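You operate a simulated robot arm through the tools that you are given. There is no shell and no other tool.

You run a simulated robot arm. Do the job below in one go: nothing can be reset, and whatever is moved stays where it is left.

## Task
Fill the vat for dyeing the bundle with the pink strap.
Fine: to the line that the bath size chart gives for its weight; tap off, arm swung clear, lid shut again; the bundles stay.

It is judged by the outcome, as a careful person would: the job done as asked, and still so three seconds after it is handed in. It fails if anything else is knocked over, pushed out of place, dropped, spilled or broken. A push-on lid holds only when it is set on centred and level and pressed home; a screw cap is set on level and turned clockwise until tight.

## Robot
A 7-joint arm with a two-finger parallel gripper, fixed in place. Base frame: the origin is on the floor under the middle of its stand, x ahead of it, y to its left, z up. Units: mm, rad, N and s.
It reaches about 966 mm from its shoulder. Its first joint turns from -2.897 to 2.897 rad. Payload 3.43 kg.
Tool frame: the origin (TCP) lies between the finger pads and is the grasp point; the fingertips stand 30 mm ahead of it; z points along the fingers, y is the line along which they close. Largest opening 94 mm; finger width 28, thickness 10; the body of the gripper, 50 by 96 mm, starts 55 mm behind the TCP.
Orientation is that of the tool frame in the base frame, as [roll, pitch, yaw] about the fixed x, y, z axes, in that order (R = Rz(yaw) Ry(pitch) Rx(roll)). With the fingers straight down and closing along the base's y, the tool's x points along the base's -x, its y along +y and its z along -z.

## Interface
- The arm moves only by the tool arm_command. Its argument "plan" is a list of rows, each a list of 7 numbers: the shift along the tool's x, y, z in mm, then the turn, a rotation vector about the tool's x, y, z in rad, then the closure, from 0 (fully open) to 1 (shut). In form: [[tx, ty, tz, ax, ay, az, gripper], ...]. A call has 1 to 20 rows; each row is the pose to reach, as a shift and turn from the pose commanded when the call began, along the tool's axes at that moment. Rows are played at 5 a second. More than 50 mm and 0.15 rad between two rows, or a gripper value outside its range, and nothing of the call is played. A pose out of reach is approached as far as the arm can. The call stops where the force on the tool passes 60 N (or 10 N more than at its start, if that is more) or the arm is blocked; 0.2 s more then pass. Each finger travels about 45 mm/s and halts on what it meets, pressing with about 23 N; the grip force reading is that of the motor and also rises with nothing between the fingers. The clock runs only during rows and for 0.2 s after the last one: add rows that repeat a pose to give the fingers time. It gives the time, the measured TCP pose, the force on the tool (base axes), the opening and the grip force at its end, in the units of the frame above (readings bear some noise), with the torque about the TCP (base axes, N m) and any sound that the robot's microphone picked up, and new pictures: "pictures" is both (left out), scene, wrist or none.
- Cameras (640 x 400 px; columns grow to the right, rows downward): "scene" is fixed at [55.3, -648.9, 1869.7]; the picture's right is [0.43, -0.90, 0.00], its down [-0.62, -0.29, -0.73] and it looks along [0.66, 0.31, -0.69] (base axes); focal length 306 px, centre (320, 200). "wrist" rides on the gripper at [76, 14, -102] in the tool frame; the picture's right is [-0.18, 0.98, 0.00], its down [-0.75, -0.14, -0.64] and it looks along [-0.63, -0.12, 0.77] (tool axes); focal length 243 px, centre (320, 200). There is no depth. A picture from a camera that has moved, and an enlarged one, comes with that camera's place and axes in the base frame and with its lens. The place of the scene camera against the robot may be out by one fixed shift of up to 12 mm in any direction.
- slide_trunk(by): slides the trunk up (or, below 0, down) by that many mm; the arm rides with it, the base frame stays. It gives what a move gives, with no picture.
- inspect(camera, box): a new picture of the part [left, top, right, bottom] of that camera's present view, enlarged. It takes no simulated time.
- sign_off(): hands the job in; it is judged then, once.

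Nothing tells you positions but the pictures and the camera data. Unless the task says otherwise, let go and move clear before handing in.

The tools are called after "Emit:" as a command line: name --pt "numbers of a row" for each row, then --argument value for the rest, lists and objects as JSON in quotes. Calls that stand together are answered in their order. arm_command: Moves the arm, as the interface text tells. Its arguments: {"type":"object","properties":{"plan":{"type":"array","items":{"type":"array","items":{"type":"number"}}},"pictures":{"type":"string","enum":["both","scene","wrist","none"]}},"required":["plan"]} The other tools are called the same way: slide_trunk (by) moves the trunk up or down; inspect (camera, box) takes an enlarged picture of a part of a camera's view; sign_off () hands the job in.

At the start:

```text
clock: 0.0
ee_pos: [483.5, -129.5, 1486.3]
tool_rot: [-3.141, 0.0, 3.119]
wrist_force: [0.3, -0.2, 1.6]
moment: [-0.01, 0.01, -0.02]
finger_gap: 94.1
finger_force: 0.0
trunk travel left (down, up): [-425.0, 65.0]
```

scene: 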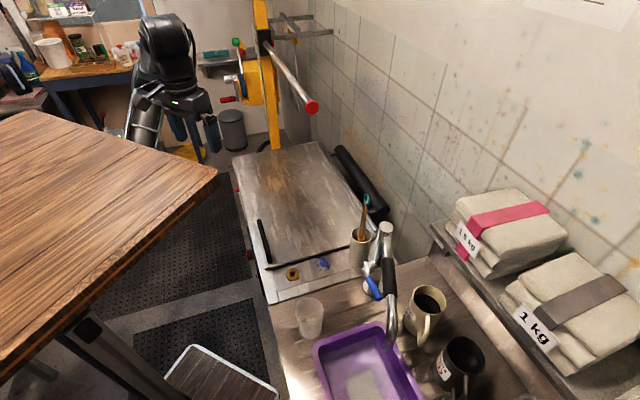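
wrist: 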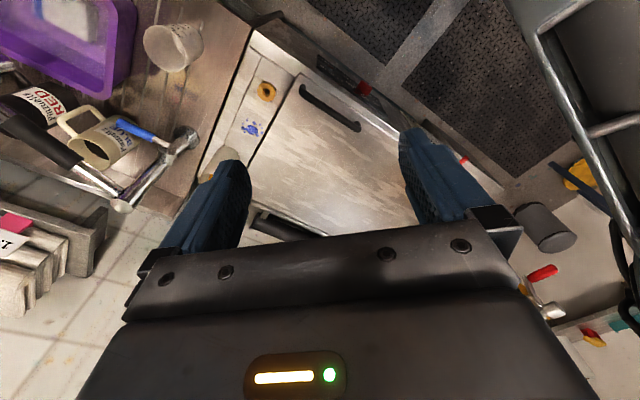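

I see a vat with a hinged-looking lid, a tap with a swinging arm, bundles on a shelf (the pink strap seems to be 1.5 kg), and cups on the counter. First I look closer at the parts before moving.

Emit:
inspect --camera "scene" --box '[430, 170, 640, 390]'

Emit:
inspect --camera "scene" --box '[220, 130, 420, 310]'

Emit:
inspect --camera "scene" --box '[290, 200, 500, 400]'

Emit:
inspect --camera "scene" --box '[180, 0, 340, 150]'

Emit:
inspect --camera "wrist" --box '[220, 40, 440, 240]'

Emit:
inspect --camera "wrist" --box '[0, 0, 220, 260]'

```text
1.82 times, centred on (535, 280) of scene
camera zoom: at [55.3, -648.9, 1869.7], right [0.43, -0.9, 0.0], down [-0.62, -0.29, -0.73], along [0.66, 0.31, -0.69], focal length 557 px, centre (-71, 54)
```

zoom: 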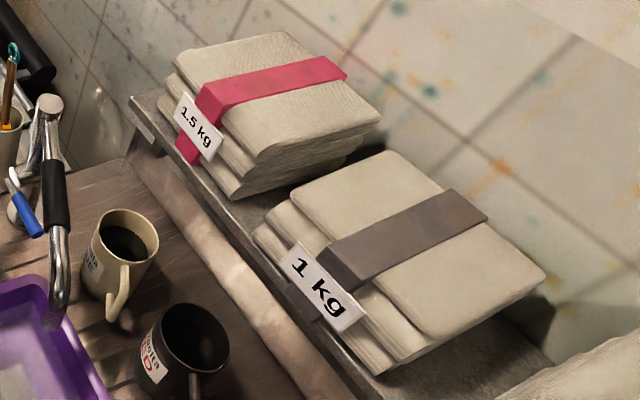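

```text
2.22 times, centred on (320, 220) of scene
camera zoom: at [55.3, -648.9, 1869.7], right [0.43, -0.9, 0.0], down [-0.62, -0.29, -0.73], along [0.66, 0.31, -0.69], focal length 681 px, centre (320, 156)
```

zoom: 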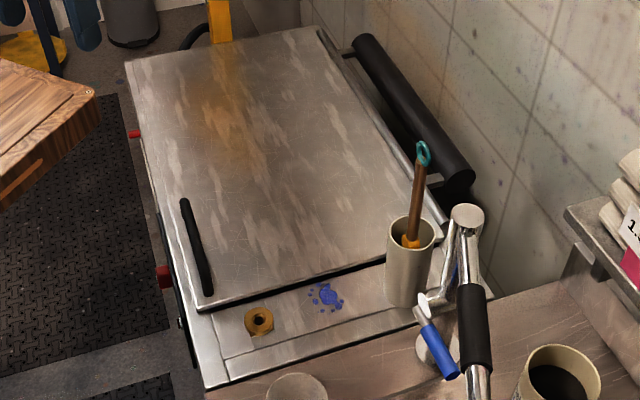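

```text
2.00 times, centred on (395, 300) of scene
camera zoom: at [55.3, -648.9, 1869.7], right [0.43, -0.9, 0.0], down [-0.62, -0.29, -0.73], along [0.66, 0.31, -0.69], focal length 613 px, centre (170, 0)
```

zoom: 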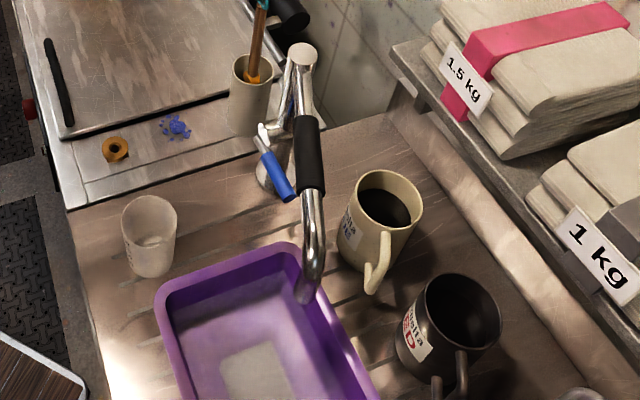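

```text
2.67 times, centred on (260, 75) of scene
camera zoom: at [55.3, -648.9, 1869.7], right [0.43, -0.9, 0.0], down [-0.62, -0.29, -0.73], along [0.66, 0.31, -0.69], focal length 817 px, centre (480, 533)
```

zoom: 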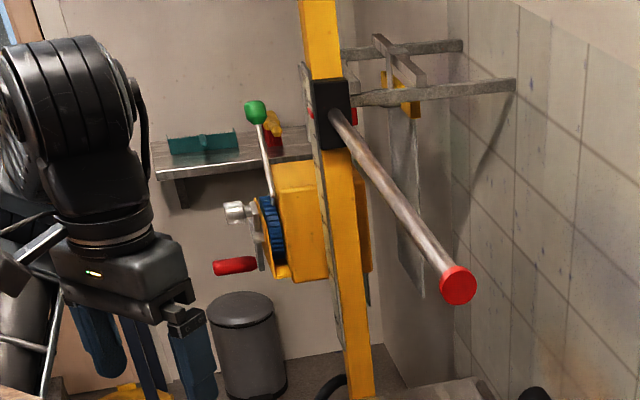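

```text
2.00 times, centred on (330, 140) of wrist
camera zoom: at [407.3, -113.9, 1588.5], right [0.21, 0.98, 0.0], down [0.75, -0.16, 0.64], along [0.63, -0.13, -0.77], focal length 485 px, centre (300, 320)
```

zoom: 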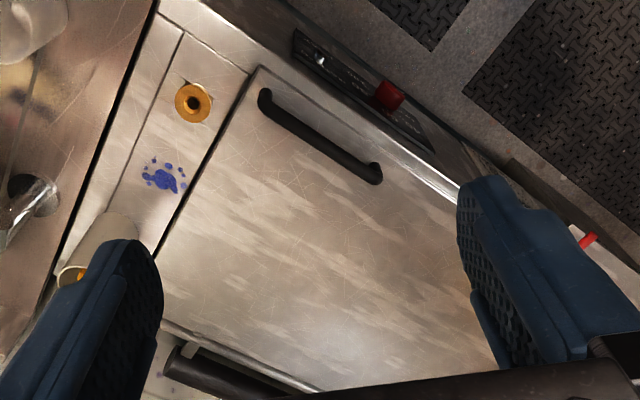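

```text
1.54 times, centred on (110, 130) of wrist
camera zoom: at [407.3, -113.9, 1588.5], right [0.21, 0.98, 0.0], down [0.75, -0.16, 0.64], along [0.63, -0.13, -0.77], focal length 373 px, centre (643, 308)
```

zoom: 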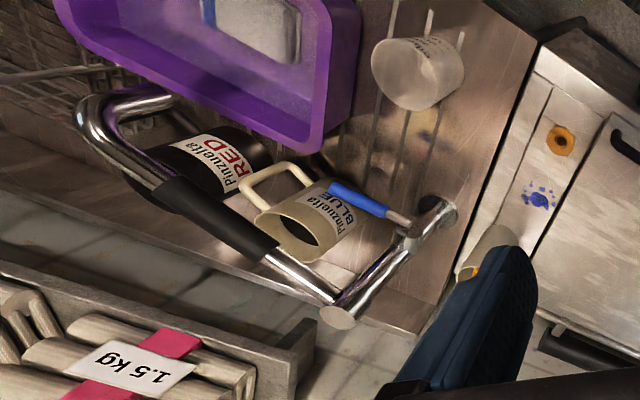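

The pink-strapped bundle's tag reads 1.5 kg. Next I look for the bath size chart and study the tap and the lid.

Emit:
inspect --camera "scene" --box '[0, 0, 160, 110]'

Emit:
inspect --camera "scene" --box '[500, 0, 640, 90]'

Emit:
inspect --camera "wrist" --box '[440, 0, 640, 400]'

Emit:
inspect --camera "scene" --box '[0, 280, 320, 400]'

Emit:
inspect --camera "scene" --box '[220, 130, 320, 220]'

Emit:
inspect --camera "scene" --box '[330, 190, 430, 350]'

```text
3.64 times, centred on (80, 55) of scene
camera zoom: at [55.3, -648.9, 1869.7], right [0.43, -0.9, 0.0], down [-0.62, -0.29, -0.73], along [0.66, 0.31, -0.69], focal length 1114 px, centre (1193, 727)
```

zoom: 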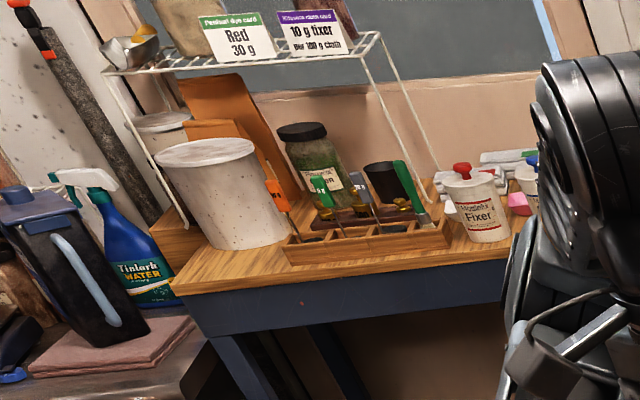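

```text
4.44 times, centred on (570, 45) of scene
camera zoom: at [55.3, -648.9, 1869.7], right [0.43, -0.9, 0.0], down [-0.62, -0.29, -0.73], along [0.66, 0.31, -0.69], focal length 1362 px, centre (-791, 889)
```

zoom: 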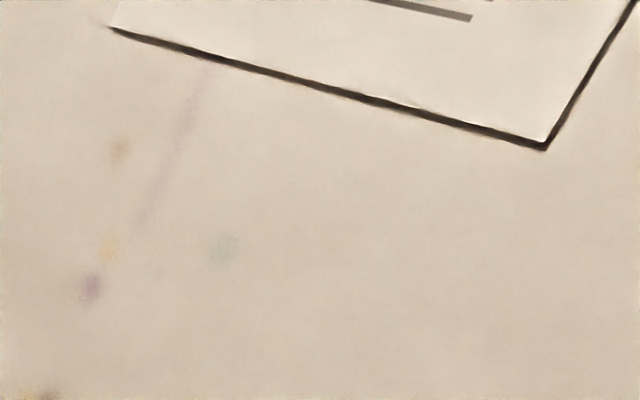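

```text
1.00 times, centred on (540, 200) of wrist (not enlarged: the box is as wide or as high as the picture)
camera zoom: at [407.3, -113.9, 1588.5], right [0.21, 0.98, 0.0], down [0.75, -0.16, 0.64], along [0.63, -0.13, -0.77], focal length 243 px, centre (100, 200)
```

zoom: 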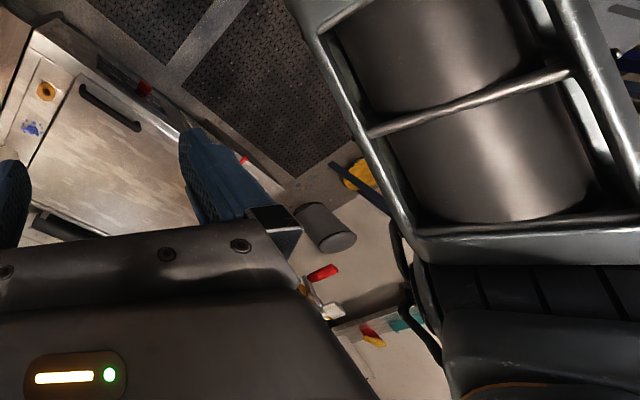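

```text
2.00 times, centred on (160, 340) of scene
camera zoom: at [55.3, -648.9, 1869.7], right [0.43, -0.9, 0.0], down [-0.62, -0.29, -0.73], along [0.66, 0.31, -0.69], focal length 613 px, centre (640, -80)
```

zoom: 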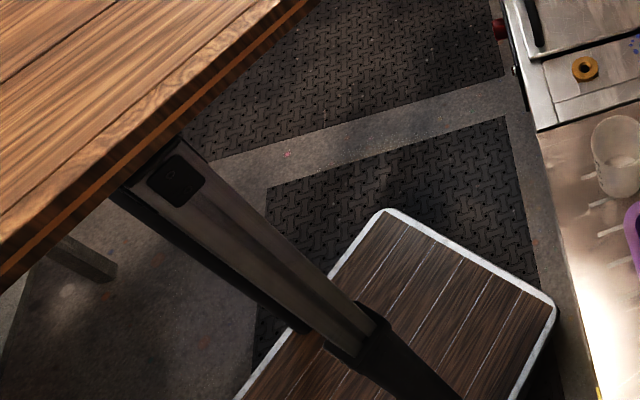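

```text
4.44 times, centred on (270, 175) of scene
camera zoom: at [55.3, -648.9, 1869.7], right [0.43, -0.9, 0.0], down [-0.62, -0.29, -0.73], along [0.66, 0.31, -0.69], focal length 1362 px, centre (542, 311)
```

zoom: 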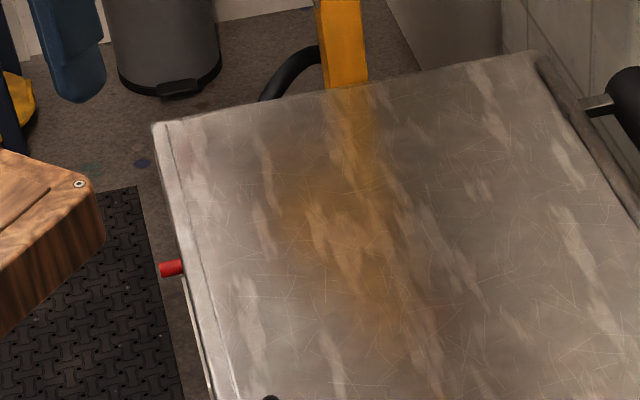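

```text
2.50 times, centred on (380, 270) of scene
camera zoom: at [55.3, -648.9, 1869.7], right [0.43, -0.9, 0.0], down [-0.62, -0.29, -0.73], along [0.66, 0.31, -0.69], focal length 766 px, centre (170, 25)
```

zoom: 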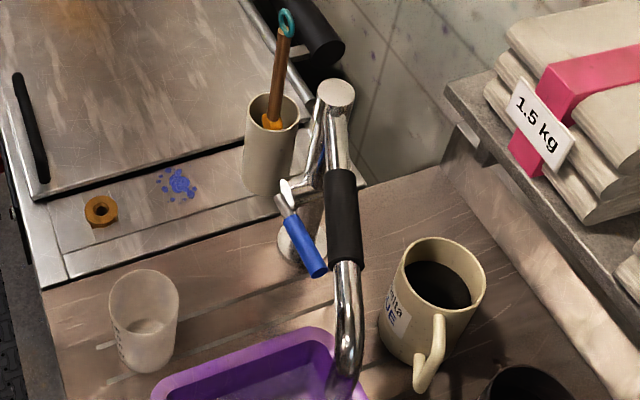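

The pink-strapped bundle is tagged 1.5 kg, and a sheet that may be the chart hangs on the wall above the bundles, just outside the scene view. I turn the wrist camera toward the wall to read it.

Emit:
arm_command --pt "0 0 0 0 0 0.14 0" --pt "0 0 0 0 0 0.28 0" --pt "0 0 0 0 0 0.42 0" --pt "0 0 0 0 0 0.55 0" --pictures "wrist"

```text
clock: 1.0
ee_pos: [484.5, -129.8, 1486.7]
tool_rot: [3.141, 0.0, 2.562]
wrist_force: [-0.1, 0.2, 0.0]
moment: [0.0, 0.0, -0.01]
finger_gap: 93.9
finger_force: 0.2
trunk travel left (down, up): [-425.0, 65.0]
camera wrist: at [426.5, -77.3, 1588.5], right [0.69, 0.72, 0.0], down [0.55, -0.53, 0.64], along [0.46, -0.44, -0.77], focal length 243 px, centre (320, 200)
```

wrist: 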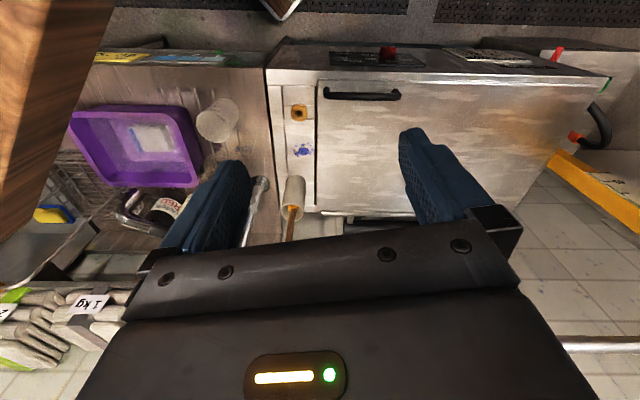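

The wrist picture is upside down, with its top being nearer the robot. I inspect the vat's front rim labels and then tilt up towards the wall.

Emit:
inspect --camera "wrist" --box '[260, 30, 420, 130]'

Emit:
inspect --camera "wrist" --box '[420, 30, 640, 170]'

Emit:
inspect --camera "wrist" --box '[70, 30, 290, 170]'

Emit:
arm_command --pt "0 0 0 0.025 -0.137 0 0" --pt "0 0 0 0.051 -0.275 0 0" --pt "0 0 0 0.076 -0.413 0 0" --pt "0 0 0 0.102 -0.55 0 0" --pt "0 0 0 0.127 -0.688 0 0" --pt "0 0 0 0.153 -0.826 0 0" --pt "0 0 0 0.178 -0.963 0 0" --pictures "wrist"

```text
4.00 times, centred on (340, 80) of wrist
camera zoom: at [426.5, -77.3, 1588.5], right [0.69, 0.72, 0.0], down [0.55, -0.53, 0.64], along [0.46, -0.44, -0.77], focal length 970 px, centre (240, 680)
```

zoom: 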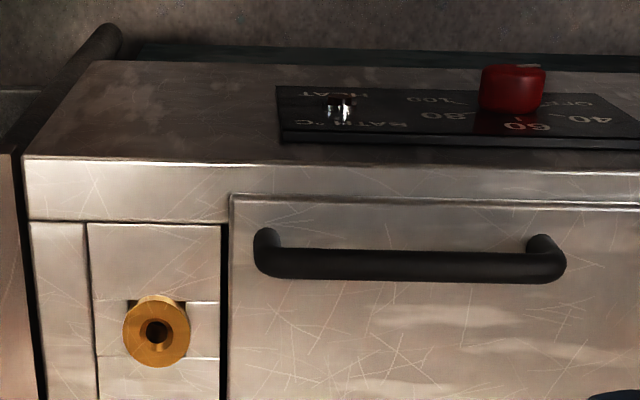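

```text
2.86 times, centred on (530, 100) of wrist
camera zoom: at [426.5, -77.3, 1588.5], right [0.69, 0.72, 0.0], down [0.55, -0.53, 0.64], along [0.46, -0.44, -0.77], focal length 693 px, centre (-280, 486)
```

zoom: 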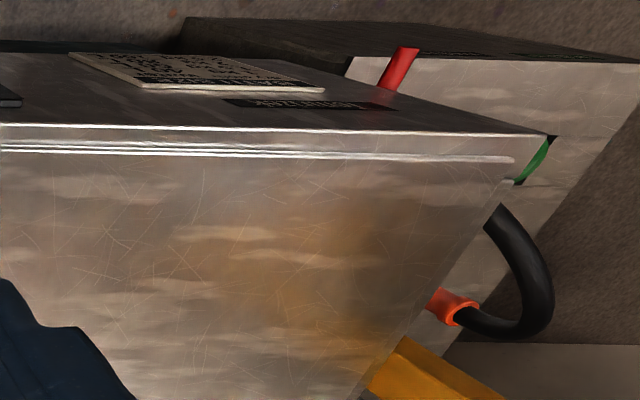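

```text
2.86 times, centred on (180, 100) of wrist
camera zoom: at [426.5, -77.3, 1588.5], right [0.69, 0.72, 0.0], down [0.55, -0.53, 0.64], along [0.46, -0.44, -0.77], focal length 693 px, centre (720, 486)
```

zoom: 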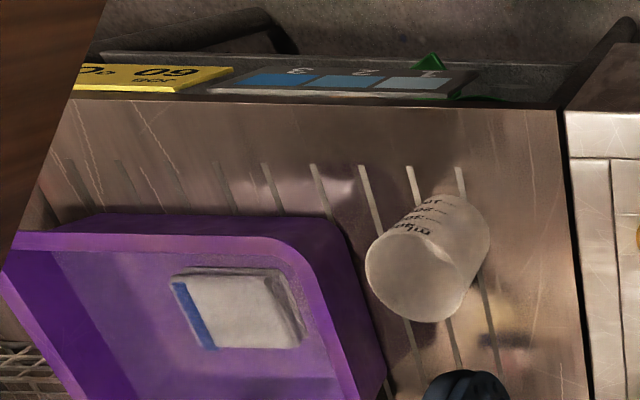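

```text
clock: 2.2
ee_pos: [483.5, -130.7, 1492.5]
tool_rot: [-2.976, 0.671, 2.628]
wrist_force: [0.3, 3.9, 11.2]
moment: [0.97, 1.22, -0.43]
finger_gap: 94.1
finger_force: 0.0
trunk travel left (down, up): [-425.0, 65.0]
stopped in row 6: the force on the tool passed its limit at 116 N (the readings are from after the stop); the commanded pose is now the measured one
camera wrist: at [392.2, -45.7, 1521.8], right [0.69, 0.72, -0.01], down [0.14, -0.12, 0.98], along [0.71, -0.68, -0.18], focal length 243 px, centre (320, 200)
```

wrist: 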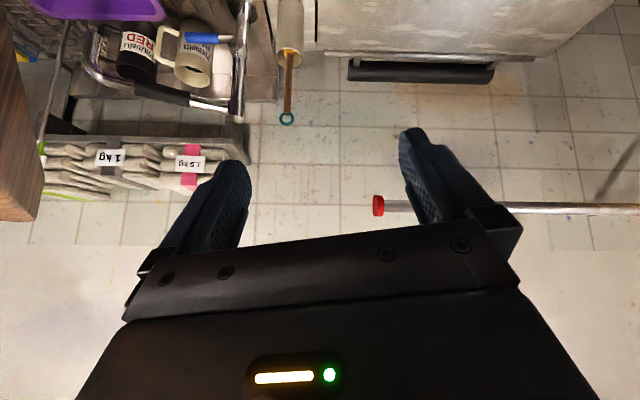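

The move stopped on contact, so I check the scene to see what the gripper touched.

Emit:
inspect --camera "scene" --box '[0, 0, 640, 400]'

Emit:
inspect --camera "scene" --box '[60, 0, 340, 180]'

```text
1.00 times, centred on (320, 200) of scene (not enlarged: the box is as wide or as high as the picture)
camera zoom: at [55.3, -648.9, 1869.7], right [0.43, -0.9, 0.0], down [-0.62, -0.29, -0.73], along [0.66, 0.31, -0.69], focal length 306 px, centre (320, 200)
```

zoom: 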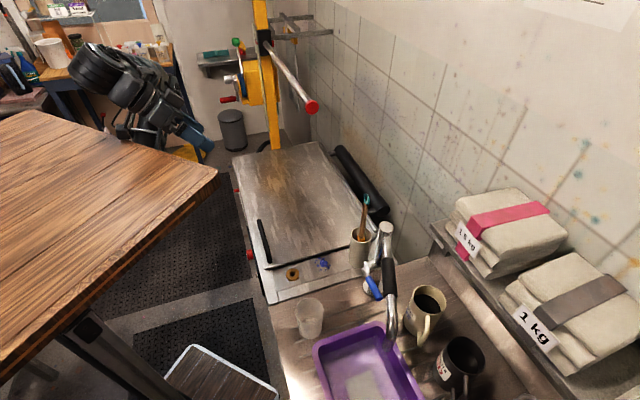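

```text
2.22 times, centred on (200, 90) of scene
camera zoom: at [55.3, -648.9, 1869.7], right [0.43, -0.9, 0.0], down [-0.62, -0.29, -0.73], along [0.66, 0.31, -0.69], focal length 681 px, centre (587, 444)
```

zoom: 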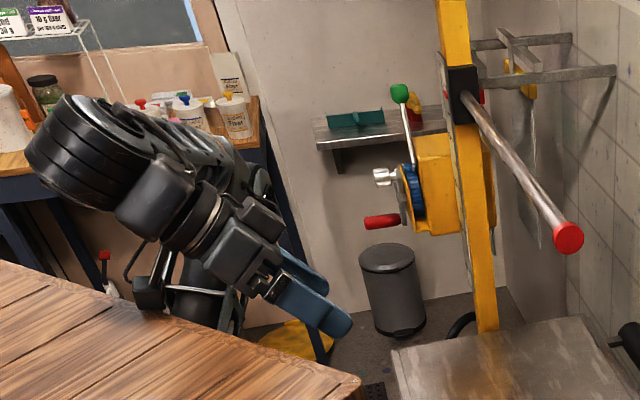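

The table top to the robot's right seems to sit near z≈1500 with its edge at x≈390, and I think the back of the gripper pressed on it. I lift away and forward first, then tilt up to find the chart.

Emit:
arm_command --pt "-28 -6 -35 0 0 0 0" --pt "-65 -14 -28 0 0 0 0" --pt "-101 -22 -21 0 0 0 0" --pt "-137 -29 -14 0 0 0 0" --pictures "both"

```text
clock: 3.2
ee_pos: [555.4, -197.5, 1591.1]
tool_rot: [-2.973, 0.669, 2.632]
wrist_force: [0.2, 0.5, 0.5]
moment: [-0.01, 0.03, -0.01]
finger_gap: 94.1
finger_force: 0.1
trunk travel left (down, up): [-425.0, 65.0]
camera wrist: at [463.8, -113.0, 1620.7], right [0.69, 0.73, -0.01], down [0.14, -0.12, 0.98], along [0.71, -0.68, -0.18], focal length 243 px, centre (320, 200)
```

scene: 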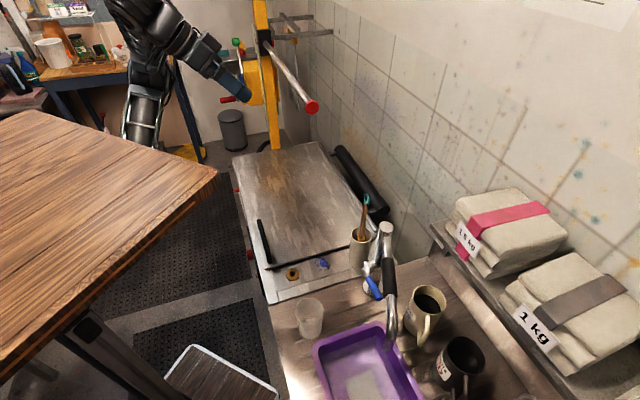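
wrist: 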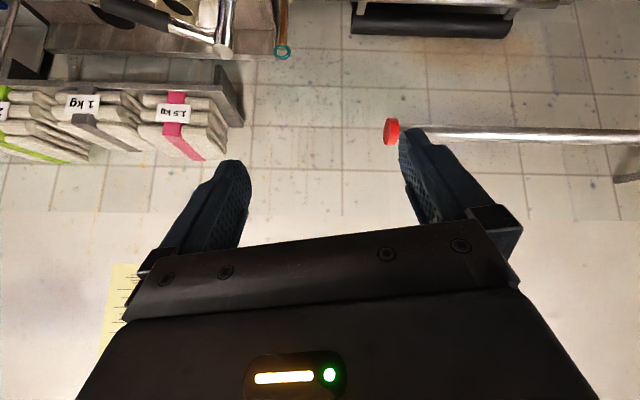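

A sheet shows at lower left of the (upside-down) wrist picture. I tilt up further to get it into clear view.

Emit:
arm_command --pt "0 0 0 0.025 -0.137 0 0" --pt "0 0 0 0.051 -0.275 0 0" --pt "0 0 0 0.076 -0.413 0 0" --pt "0 0 0 0.102 -0.55 0 0" --pt "0 0 0 0.127 -0.688 0 0" --pt "0 0 0 0.153 -0.826 0 0" --pictures "both"

```text
clock: 4.7
ee_pos: [513.7, -241.4, 1591.5]
tool_rot: [-1.843, 1.395, -2.755]
wrist_force: [0.1, 0.0, 0.9]
moment: [0.0, -0.03, 0.0]
finger_gap: 94.1
finger_force: 0.0
trunk travel left (down, up): [-425.0, 65.0]
stopped in row 6: the arm was blocked; the commanded pose is now the measured one
camera wrist: at [449.3, -157.5, 1518.1], right [0.79, 0.61, 0.02], down [-0.38, 0.47, 0.8], along [0.48, -0.64, 0.61], focal length 243 px, centre (320, 200)
```

scene: 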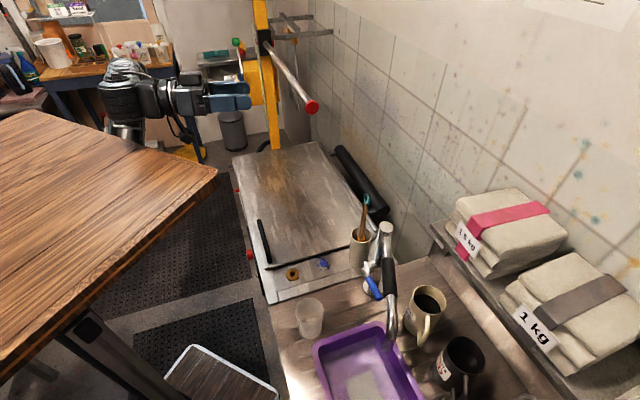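
wrist: 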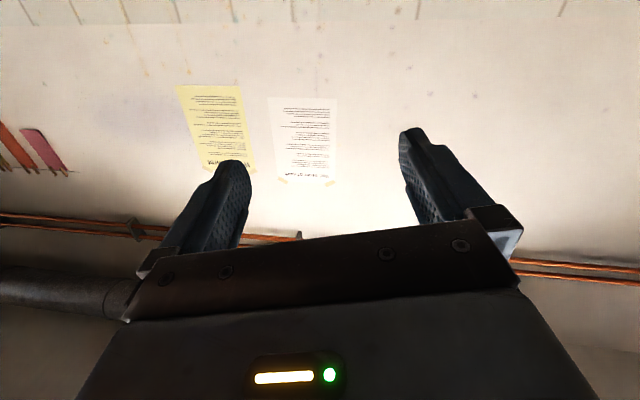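

Two sheets are now in view on the wall. I enlarge both to read them.

Emit:
inspect --camera "wrist" --box '[165, 75, 265, 180]'

Emit:
inspect --camera "wrist" --box '[260, 90, 345, 190]'

Emit:
inspect --camera "wrist" --box '[270, 95, 340, 140]'

Emit:
inspect --camera "wrist" --box '[270, 138, 340, 183]'

Emit:
inspect --camera "wrist" --box '[175, 80, 255, 132]'

Emit:
inspect --camera "wrist" --box '[180, 118, 260, 170]'

```text
3.81 times, centred on (215, 128) of wrist
camera zoom: at [449.3, -157.5, 1518.1], right [0.79, 0.61, 0.02], down [-0.38, 0.47, 0.8], along [0.48, -0.64, 0.61], focal length 924 px, centre (720, 476)
```

zoom: 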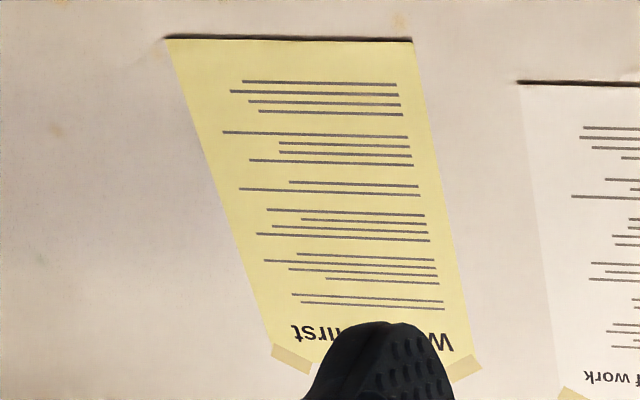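

```text
4.00 times, centred on (302, 140) of wrist
camera zoom: at [449.3, -157.5, 1518.1], right [0.79, 0.61, 0.02], down [-0.38, 0.47, 0.8], along [0.48, -0.64, 0.61], focal length 970 px, centre (390, 440)
```

zoom: 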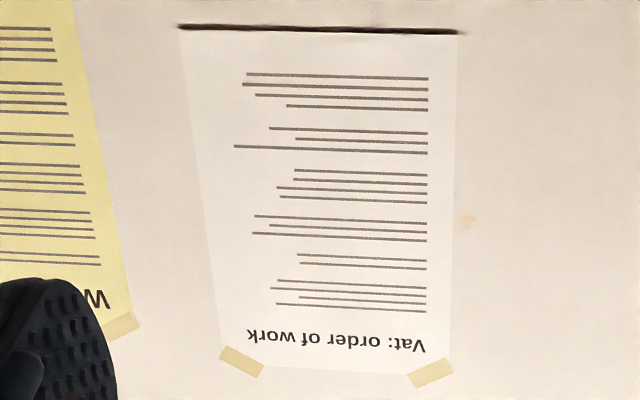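

```text
8.89 times, centred on (305, 118) of wrist
camera zoom: at [449.3, -157.5, 1518.1], right [0.79, 0.61, 0.02], down [-0.38, 0.47, 0.8], along [0.48, -0.64, 0.61], focal length 2157 px, centre (453, 933)
```

zoom: 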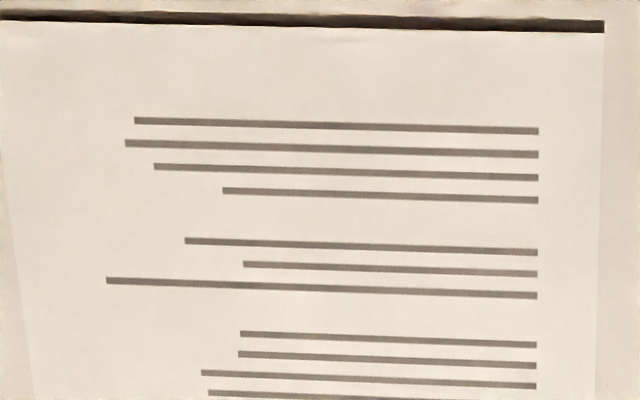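

```text
8.89 times, centred on (305, 160) of wrist
camera zoom: at [449.3, -157.5, 1518.1], right [0.79, 0.61, 0.02], down [-0.38, 0.47, 0.8], along [0.48, -0.64, 0.61], focal length 2157 px, centre (453, 551)
```

zoom: 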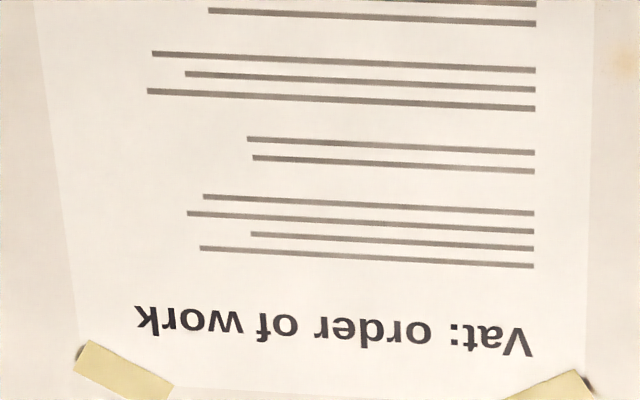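

```text
7.69 times, centred on (215, 106) of wrist
camera zoom: at [449.3, -157.5, 1518.1], right [0.79, 0.61, 0.02], down [-0.38, 0.47, 0.8], along [0.48, -0.64, 0.61], focal length 1866 px, centre (1128, 923)
```

zoom: 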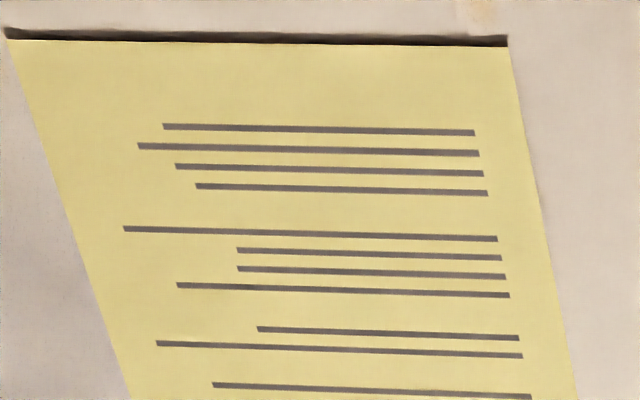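

```text
7.69 times, centred on (220, 144) of wrist
camera zoom: at [449.3, -157.5, 1518.1], right [0.79, 0.61, 0.02], down [-0.38, 0.47, 0.8], along [0.48, -0.64, 0.61], focal length 1866 px, centre (1089, 631)
```

zoom: 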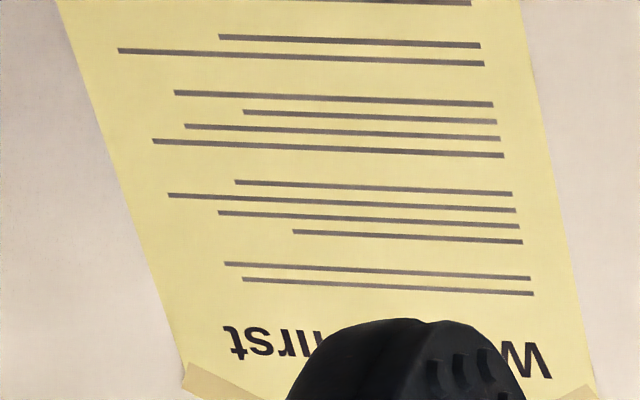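

Those two sheets are only filler, not the bath chart. Off-centre boxes let me pan the cameras past their frames, so I survey the table, the robot and the vat front that way.

Emit:
inspect --camera "scene" --box '[0, 0, 2, 400]'

Emit:
inspect --camera "scene" --box '[0, 398, 640, 400]'

Emit:
inspect --camera "scene" --box '[638, 0, 640, 400]'

Emit:
inspect --camera "scene" --box '[0, 0, 640, 2]'

Emit:
inspect --camera "wrist" --box '[0, 0, 2, 400]'

Emit:
inspect --camera "wrist" --box '[0, 0, 640, 2]'

```text
1.00 times, centred on (1, 200) of scene (not enlarged: the box is as wide or as high as the picture)
camera zoom: at [55.3, -648.9, 1869.7], right [0.43, -0.9, 0.0], down [-0.62, -0.29, -0.73], along [0.66, 0.31, -0.69], focal length 306 px, centre (639, 200)
```

zoom: 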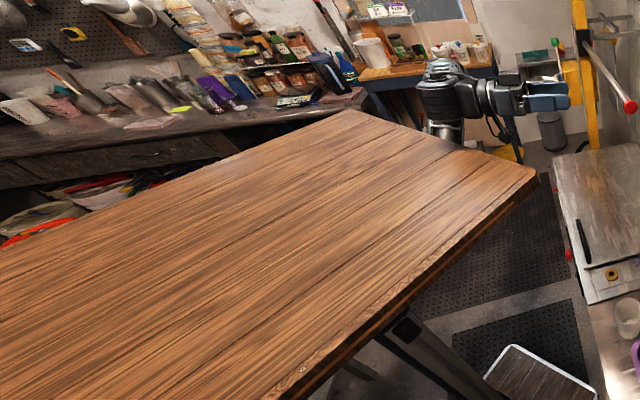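

```text
1.00 times, centred on (320, 399) of scene (not enlarged: the box is as wide or as high as the picture)
camera zoom: at [55.3, -648.9, 1869.7], right [0.43, -0.9, 0.0], down [-0.62, -0.29, -0.73], along [0.66, 0.31, -0.69], focal length 306 px, centre (320, 1)
```

zoom: 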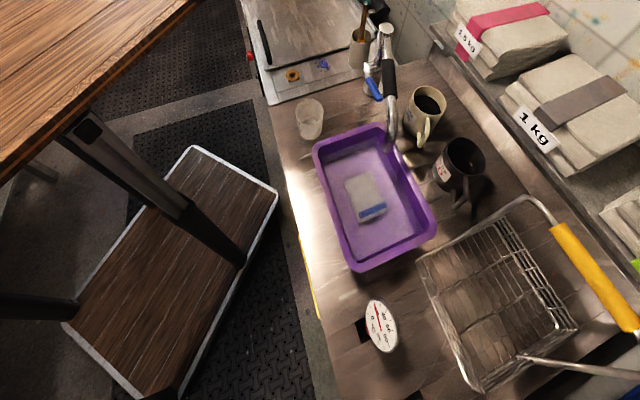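

```text
1.00 times, centred on (639, 200) of scene (not enlarged: the box is as wide or as high as the picture)
camera zoom: at [55.3, -648.9, 1869.7], right [0.43, -0.9, 0.0], down [-0.62, -0.29, -0.73], along [0.66, 0.31, -0.69], focal length 306 px, centre (1, 200)
```

zoom: 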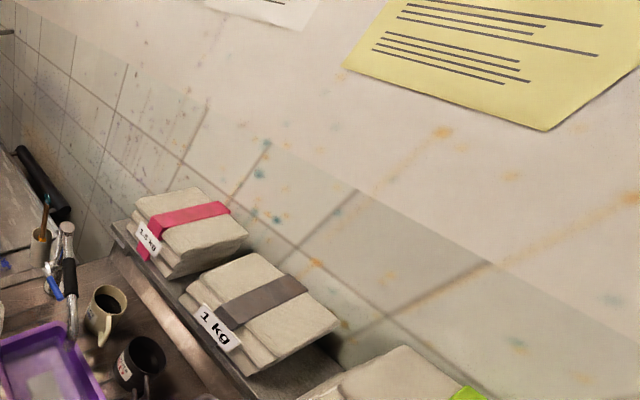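

```text
1.00 times, centred on (320, 1) of scene (not enlarged: the box is as wide or as high as the picture)
camera zoom: at [55.3, -648.9, 1869.7], right [0.43, -0.9, 0.0], down [-0.62, -0.29, -0.73], along [0.66, 0.31, -0.69], focal length 306 px, centre (320, 399)
```

zoom: 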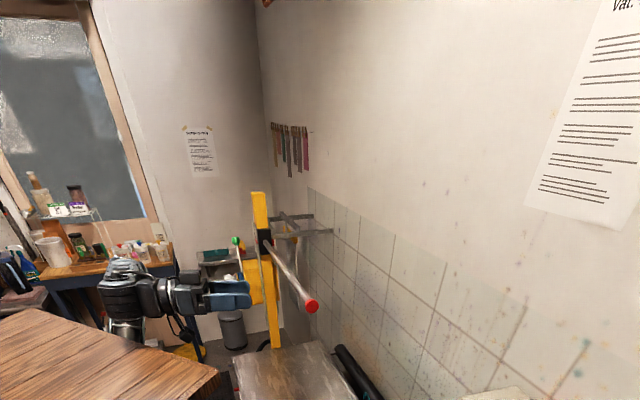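

```text
1.00 times, centred on (1, 200) of wrist (not enlarged: the box is as wide or as high as the picture)
camera zoom: at [449.3, -157.5, 1518.1], right [0.79, 0.61, 0.02], down [-0.38, 0.47, 0.8], along [0.48, -0.64, 0.61], focal length 243 px, centre (639, 200)
```

zoom: 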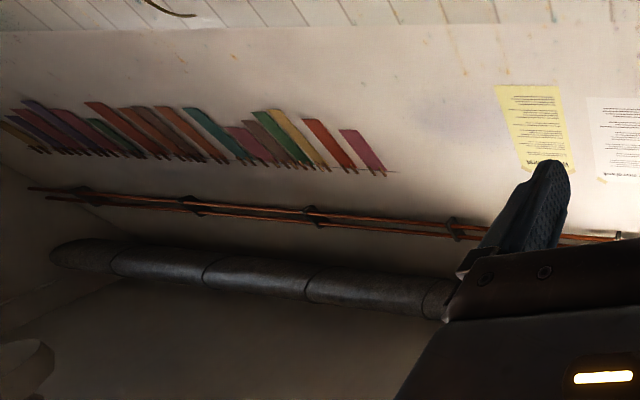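

```text
1.00 times, centred on (320, 1) of wrist (not enlarged: the box is as wide or as high as the picture)
camera zoom: at [449.3, -157.5, 1518.1], right [0.79, 0.61, 0.02], down [-0.38, 0.47, 0.8], along [0.48, -0.64, 0.61], focal length 243 px, centre (320, 399)
```

zoom: 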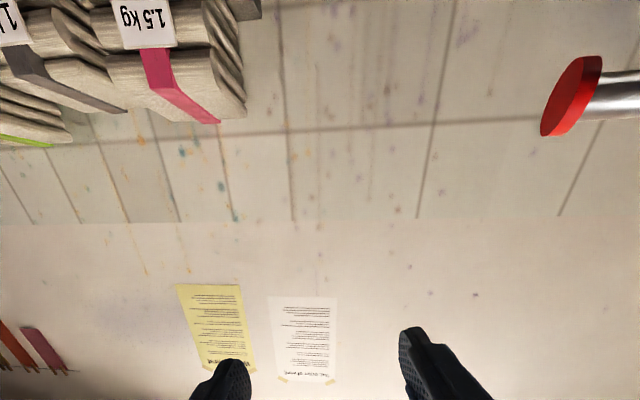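

Panning works well. The wooden "table" looks like the robot's own height-adjustable stand (front edge x≈380, z≈1510). I bring the gripper back to pointing down and look around for a chart on the vat and bench fronts.

Emit:
arm_command --pt "0 0 0 0 0.14 0 0" --pt "0 0 0 0 0.28 0 0" --pt "0 0 0 0 0.42 0 0" --pt "0 0 0 0 0.56 0 0" --pt "0 0 0 0 0.7 0 0" --pt "0 0 0 0 0.84 0 0" --pt "0 0 0 0 0.98 0 0" --pt "0 0 0 0 1.12 0 0" --pt "0 0 0 0 1.26 0 0" --pt "0 0 0 0 1.4 0 0" --pictures "both"

Emit:
inspect --camera "scene" --box '[100, 0, 300, 1]'

```text
clock: 6.9
ee_pos: [526.7, -232.3, 1587.6]
tool_rot: [-2.924, 0.111, 2.266]
wrist_force: [-0.3, 0.6, -0.9]
moment: [0.01, -0.04, 0.0]
finger_gap: 94.2
finger_force: 0.0
trunk travel left (down, up): [-425.0, 65.0]
camera wrist: at [498.9, -144.1, 1675.2], right [0.87, 0.46, -0.19], down [0.43, -0.52, 0.74], along [0.24, -0.72, -0.65], focal length 243 px, centre (320, 200)
```

scene: 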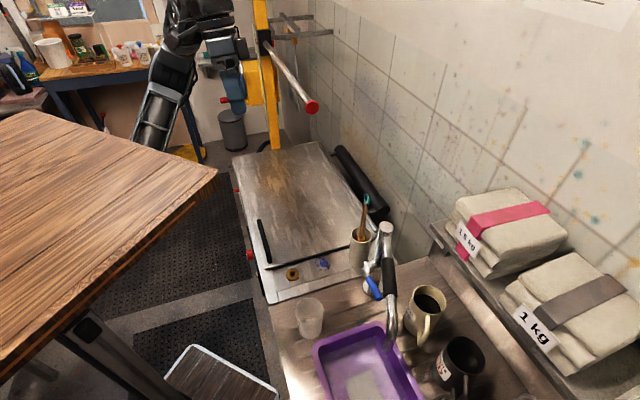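
wrist: 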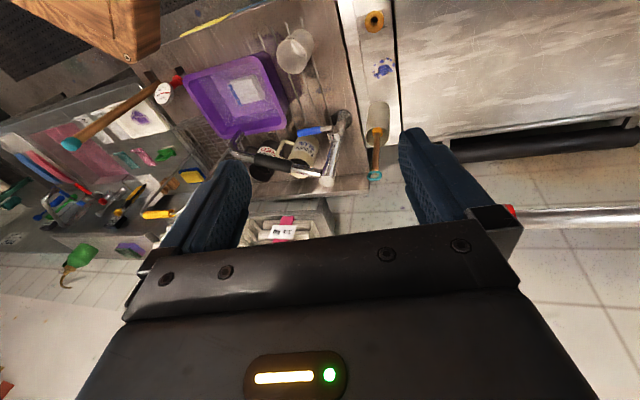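

```text
3.20 times, centred on (200, 0) of scene
camera zoom: at [55.3, -648.9, 1869.7], right [0.43, -0.9, 0.0], down [-0.62, -0.29, -0.73], along [0.66, 0.31, -0.69], focal length 981 px, centre (704, 838)
```

zoom: 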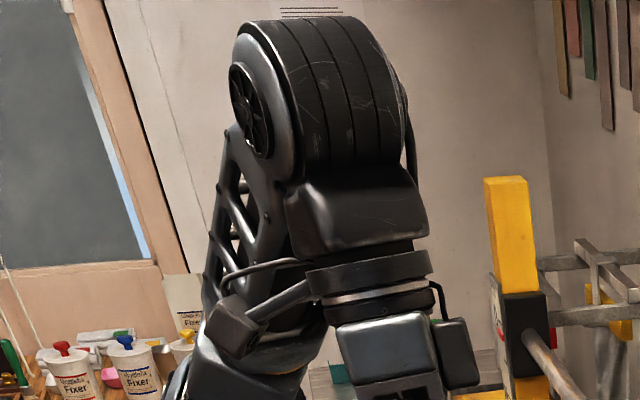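

The desk corner sits near (377, -285, 1515), so the arm has to stay ahead of it. I pan the wrist view for labels on the vat and bench fronts.

Emit:
inspect --camera "wrist" --box '[0, 0, 640, 2]'

Emit:
inspect --camera "wrist" --box '[0, 0, 2, 400]'

Emit:
inspect --camera "wrist" --box '[638, 0, 640, 400]'

Emit:
inspect --camera "scene" --box '[150, -90, 250, -20]'

Emit:
inspect --camera "scene" --box '[200, 380, 520, 400]'

```text
1.00 times, centred on (320, 1) of wrist (not enlarged: the box is as wide or as high as the picture)
camera zoom: at [498.9, -144.1, 1675.2], right [0.87, 0.46, -0.19], down [0.43, -0.52, 0.74], along [0.24, -0.72, -0.65], focal length 243 px, centre (320, 399)
```

zoom: 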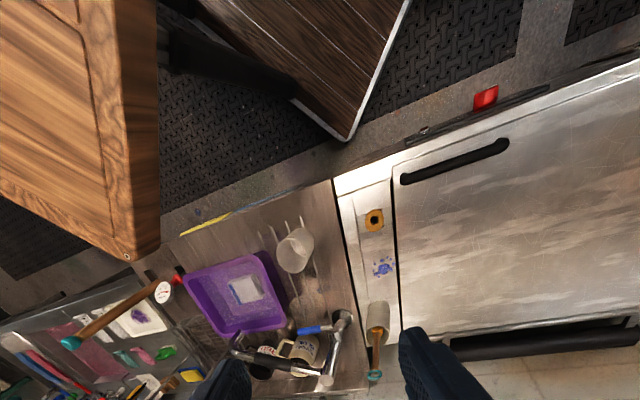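

```text
1.00 times, centred on (1, 200) of wrist (not enlarged: the box is as wide or as high as the picture)
camera zoom: at [498.9, -144.1, 1675.2], right [0.87, 0.46, -0.19], down [0.43, -0.52, 0.74], along [0.24, -0.72, -0.65], focal length 243 px, centre (639, 200)
```

zoom: 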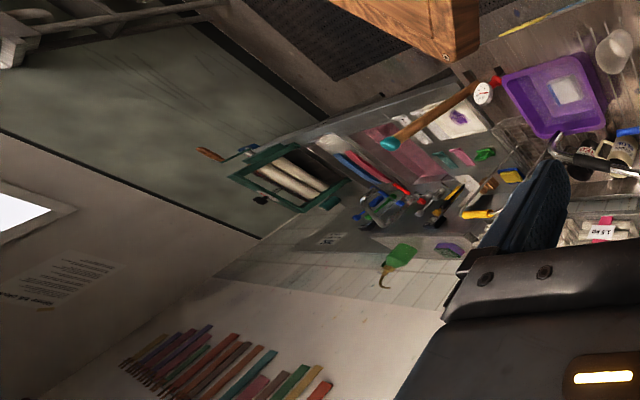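

```text
1.00 times, centred on (639, 200) of wrist (not enlarged: the box is as wide or as high as the picture)
camera zoom: at [498.9, -144.1, 1675.2], right [0.87, 0.46, -0.19], down [0.43, -0.52, 0.74], along [0.24, -0.72, -0.65], focal length 243 px, centre (1, 200)
```

zoom: 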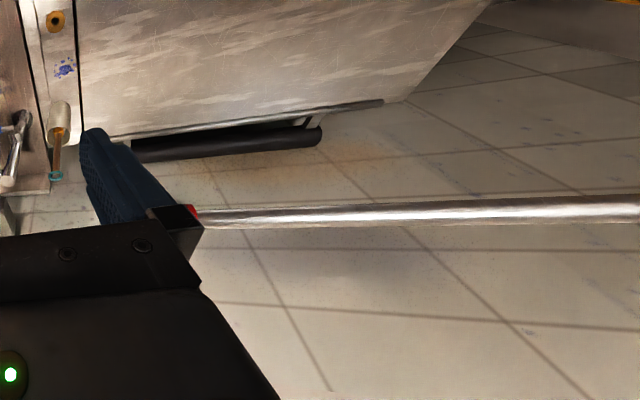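

```text
refused: -90 is not a number from 0 to 400
```

```text
2.00 times, centred on (360, 390) of scene
camera zoom: at [55.3, -648.9, 1869.7], right [0.43, -0.9, 0.0], down [-0.62, -0.29, -0.73], along [0.66, 0.31, -0.69], focal length 613 px, centre (240, -180)
```

zoom: 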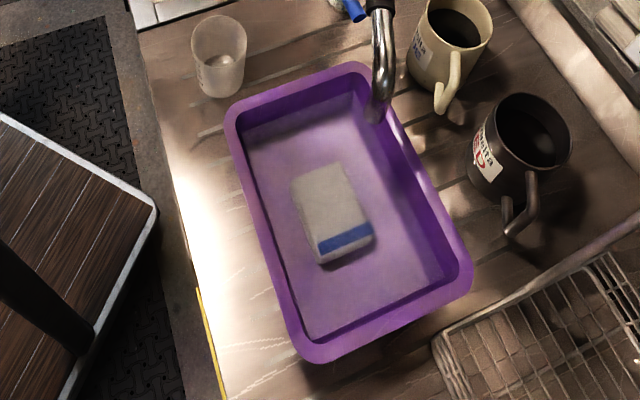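

I slide the trunk down a little to see what moves with it (in particular whether the wooden desk does), so I can plan low-level work.

Emit:
slide_trunk --by -200

Emit:
inspect --camera "scene" --box '[0, 0, 640, 400]'

Emit:
inspect --camera "wrist" --box '[0, 0, 640, 2]'

```text
clock: 9.1
ee_pos: [526.5, -237.7, 1384.9]
tool_rot: [-2.927, 0.105, 2.259]
wrist_force: [0.1, -0.2, -0.5]
moment: [-0.02, 0.03, 0.01]
finger_gap: 93.8
finger_force: 0.1
trunk travel left (down, up): [-225.0, 265.0]
```

```text
1.00 times, centred on (320, 200) of scene (not enlarged: the box is as wide or as high as the picture)
camera zoom: at [55.3, -648.9, 1869.7], right [0.43, -0.9, 0.0], down [-0.62, -0.29, -0.73], along [0.66, 0.31, -0.69], focal length 306 px, centre (320, 200)
```

zoom: 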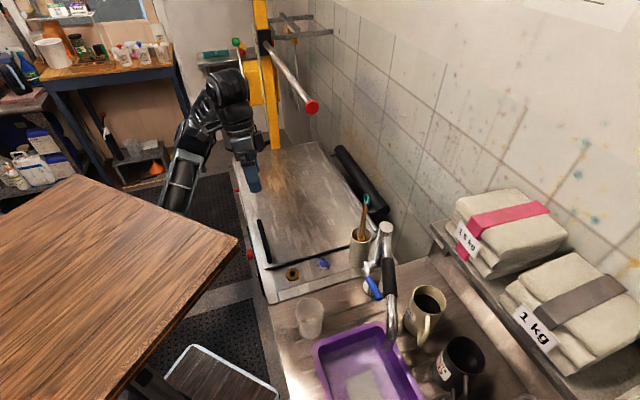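

```text
1.00 times, centred on (320, 1) of wrist (not enlarged: the box is as wide or as high as the picture)
camera zoom: at [498.8, -148.9, 1473.2], right [0.87, 0.45, -0.19], down [0.43, -0.53, 0.73], along [0.23, -0.72, -0.65], focal length 243 px, centre (320, 399)
```

zoom: 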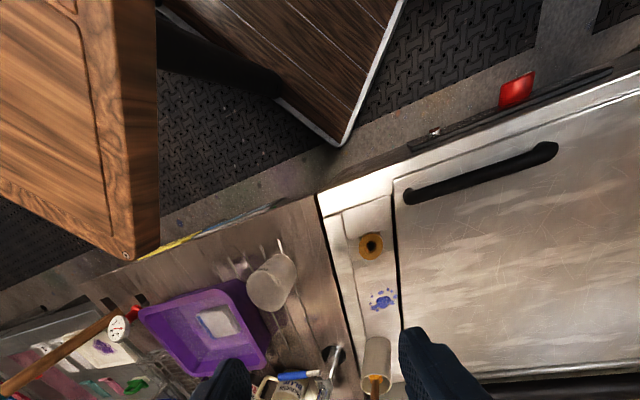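

The desk rides with the trunk. I move the wrist in front of the vat, turned square to its front face, to read the plates there.

Emit:
arm_command --pt "23.5 32.7 9.4 -0.057 0.018 -0.08 0" --pt "47 65.4 18.8 -0.115 0.035 -0.16 0" --pt "70.5 98.1 28.1 -0.172 0.053 -0.24 0" --pt "94 130.8 37.5 -0.229 0.0705 -0.32 0" --pt "117.5 163.5 46.9 -0.229 0.0705 -0.32 0" --pt "141 196.2 56.3 -0.229 0.0705 -0.32 0" --pt "164.5 228.9 65.7 -0.229 0.0705 -0.32 0" --pt "188 261.6 75 -0.229 0.0705 -0.32 0" --pt "211.5 294.3 84.4 -0.229 0.0705 -0.32 0" --pt "235 327 93.8 -0.229 0.0705 -0.32 0" --pictures "both"

Emit:
inspect --camera "wrist" --box '[0, 0, 640, 2]'

```text
clock: 10.6
ee_pos: [563.1, -77.9, 1285.3]
tool_rot: [3.057, 0.026, 2.343]
wrist_force: [-0.4, 1.5, 0.5]
moment: [-0.06, 0.0, -0.01]
finger_gap: 93.9
finger_force: 0.0
trunk travel left (down, up): [-225.0, 265.0]
stopped in row 7: the arm was blocked; the commanded pose is now the measured one
camera wrist: at [510.0, -19.2, 1386.1], right [0.83, 0.55, 0.09], down [0.38, -0.66, 0.65], along [0.42, -0.5, -0.76], focal length 243 px, centre (320, 200)
```

scene: 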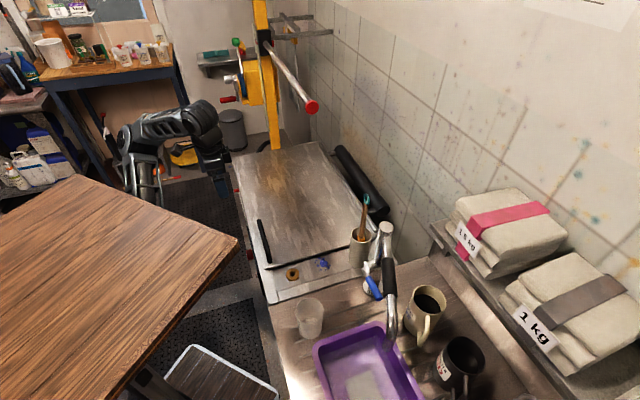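
wrist: 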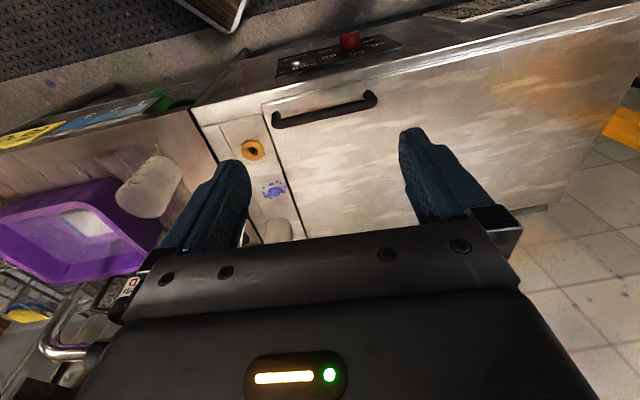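

```text
1.00 times, centred on (320, 1) of wrist (not enlarged: the box is as wide or as high as the picture)
camera zoom: at [510.0, -19.2, 1386.1], right [0.83, 0.55, 0.09], down [0.38, -0.66, 0.65], along [0.42, -0.5, -0.76], focal length 243 px, centre (320, 399)
```

zoom: 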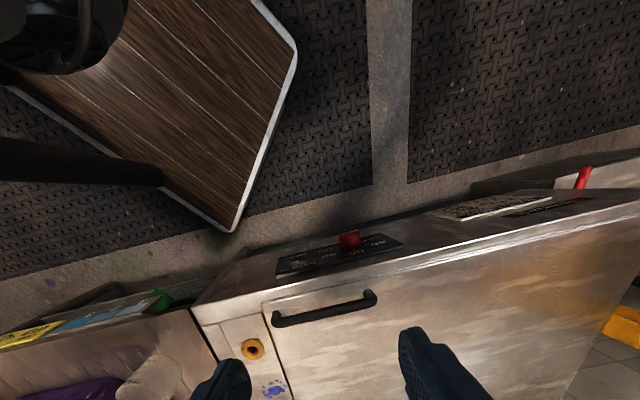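

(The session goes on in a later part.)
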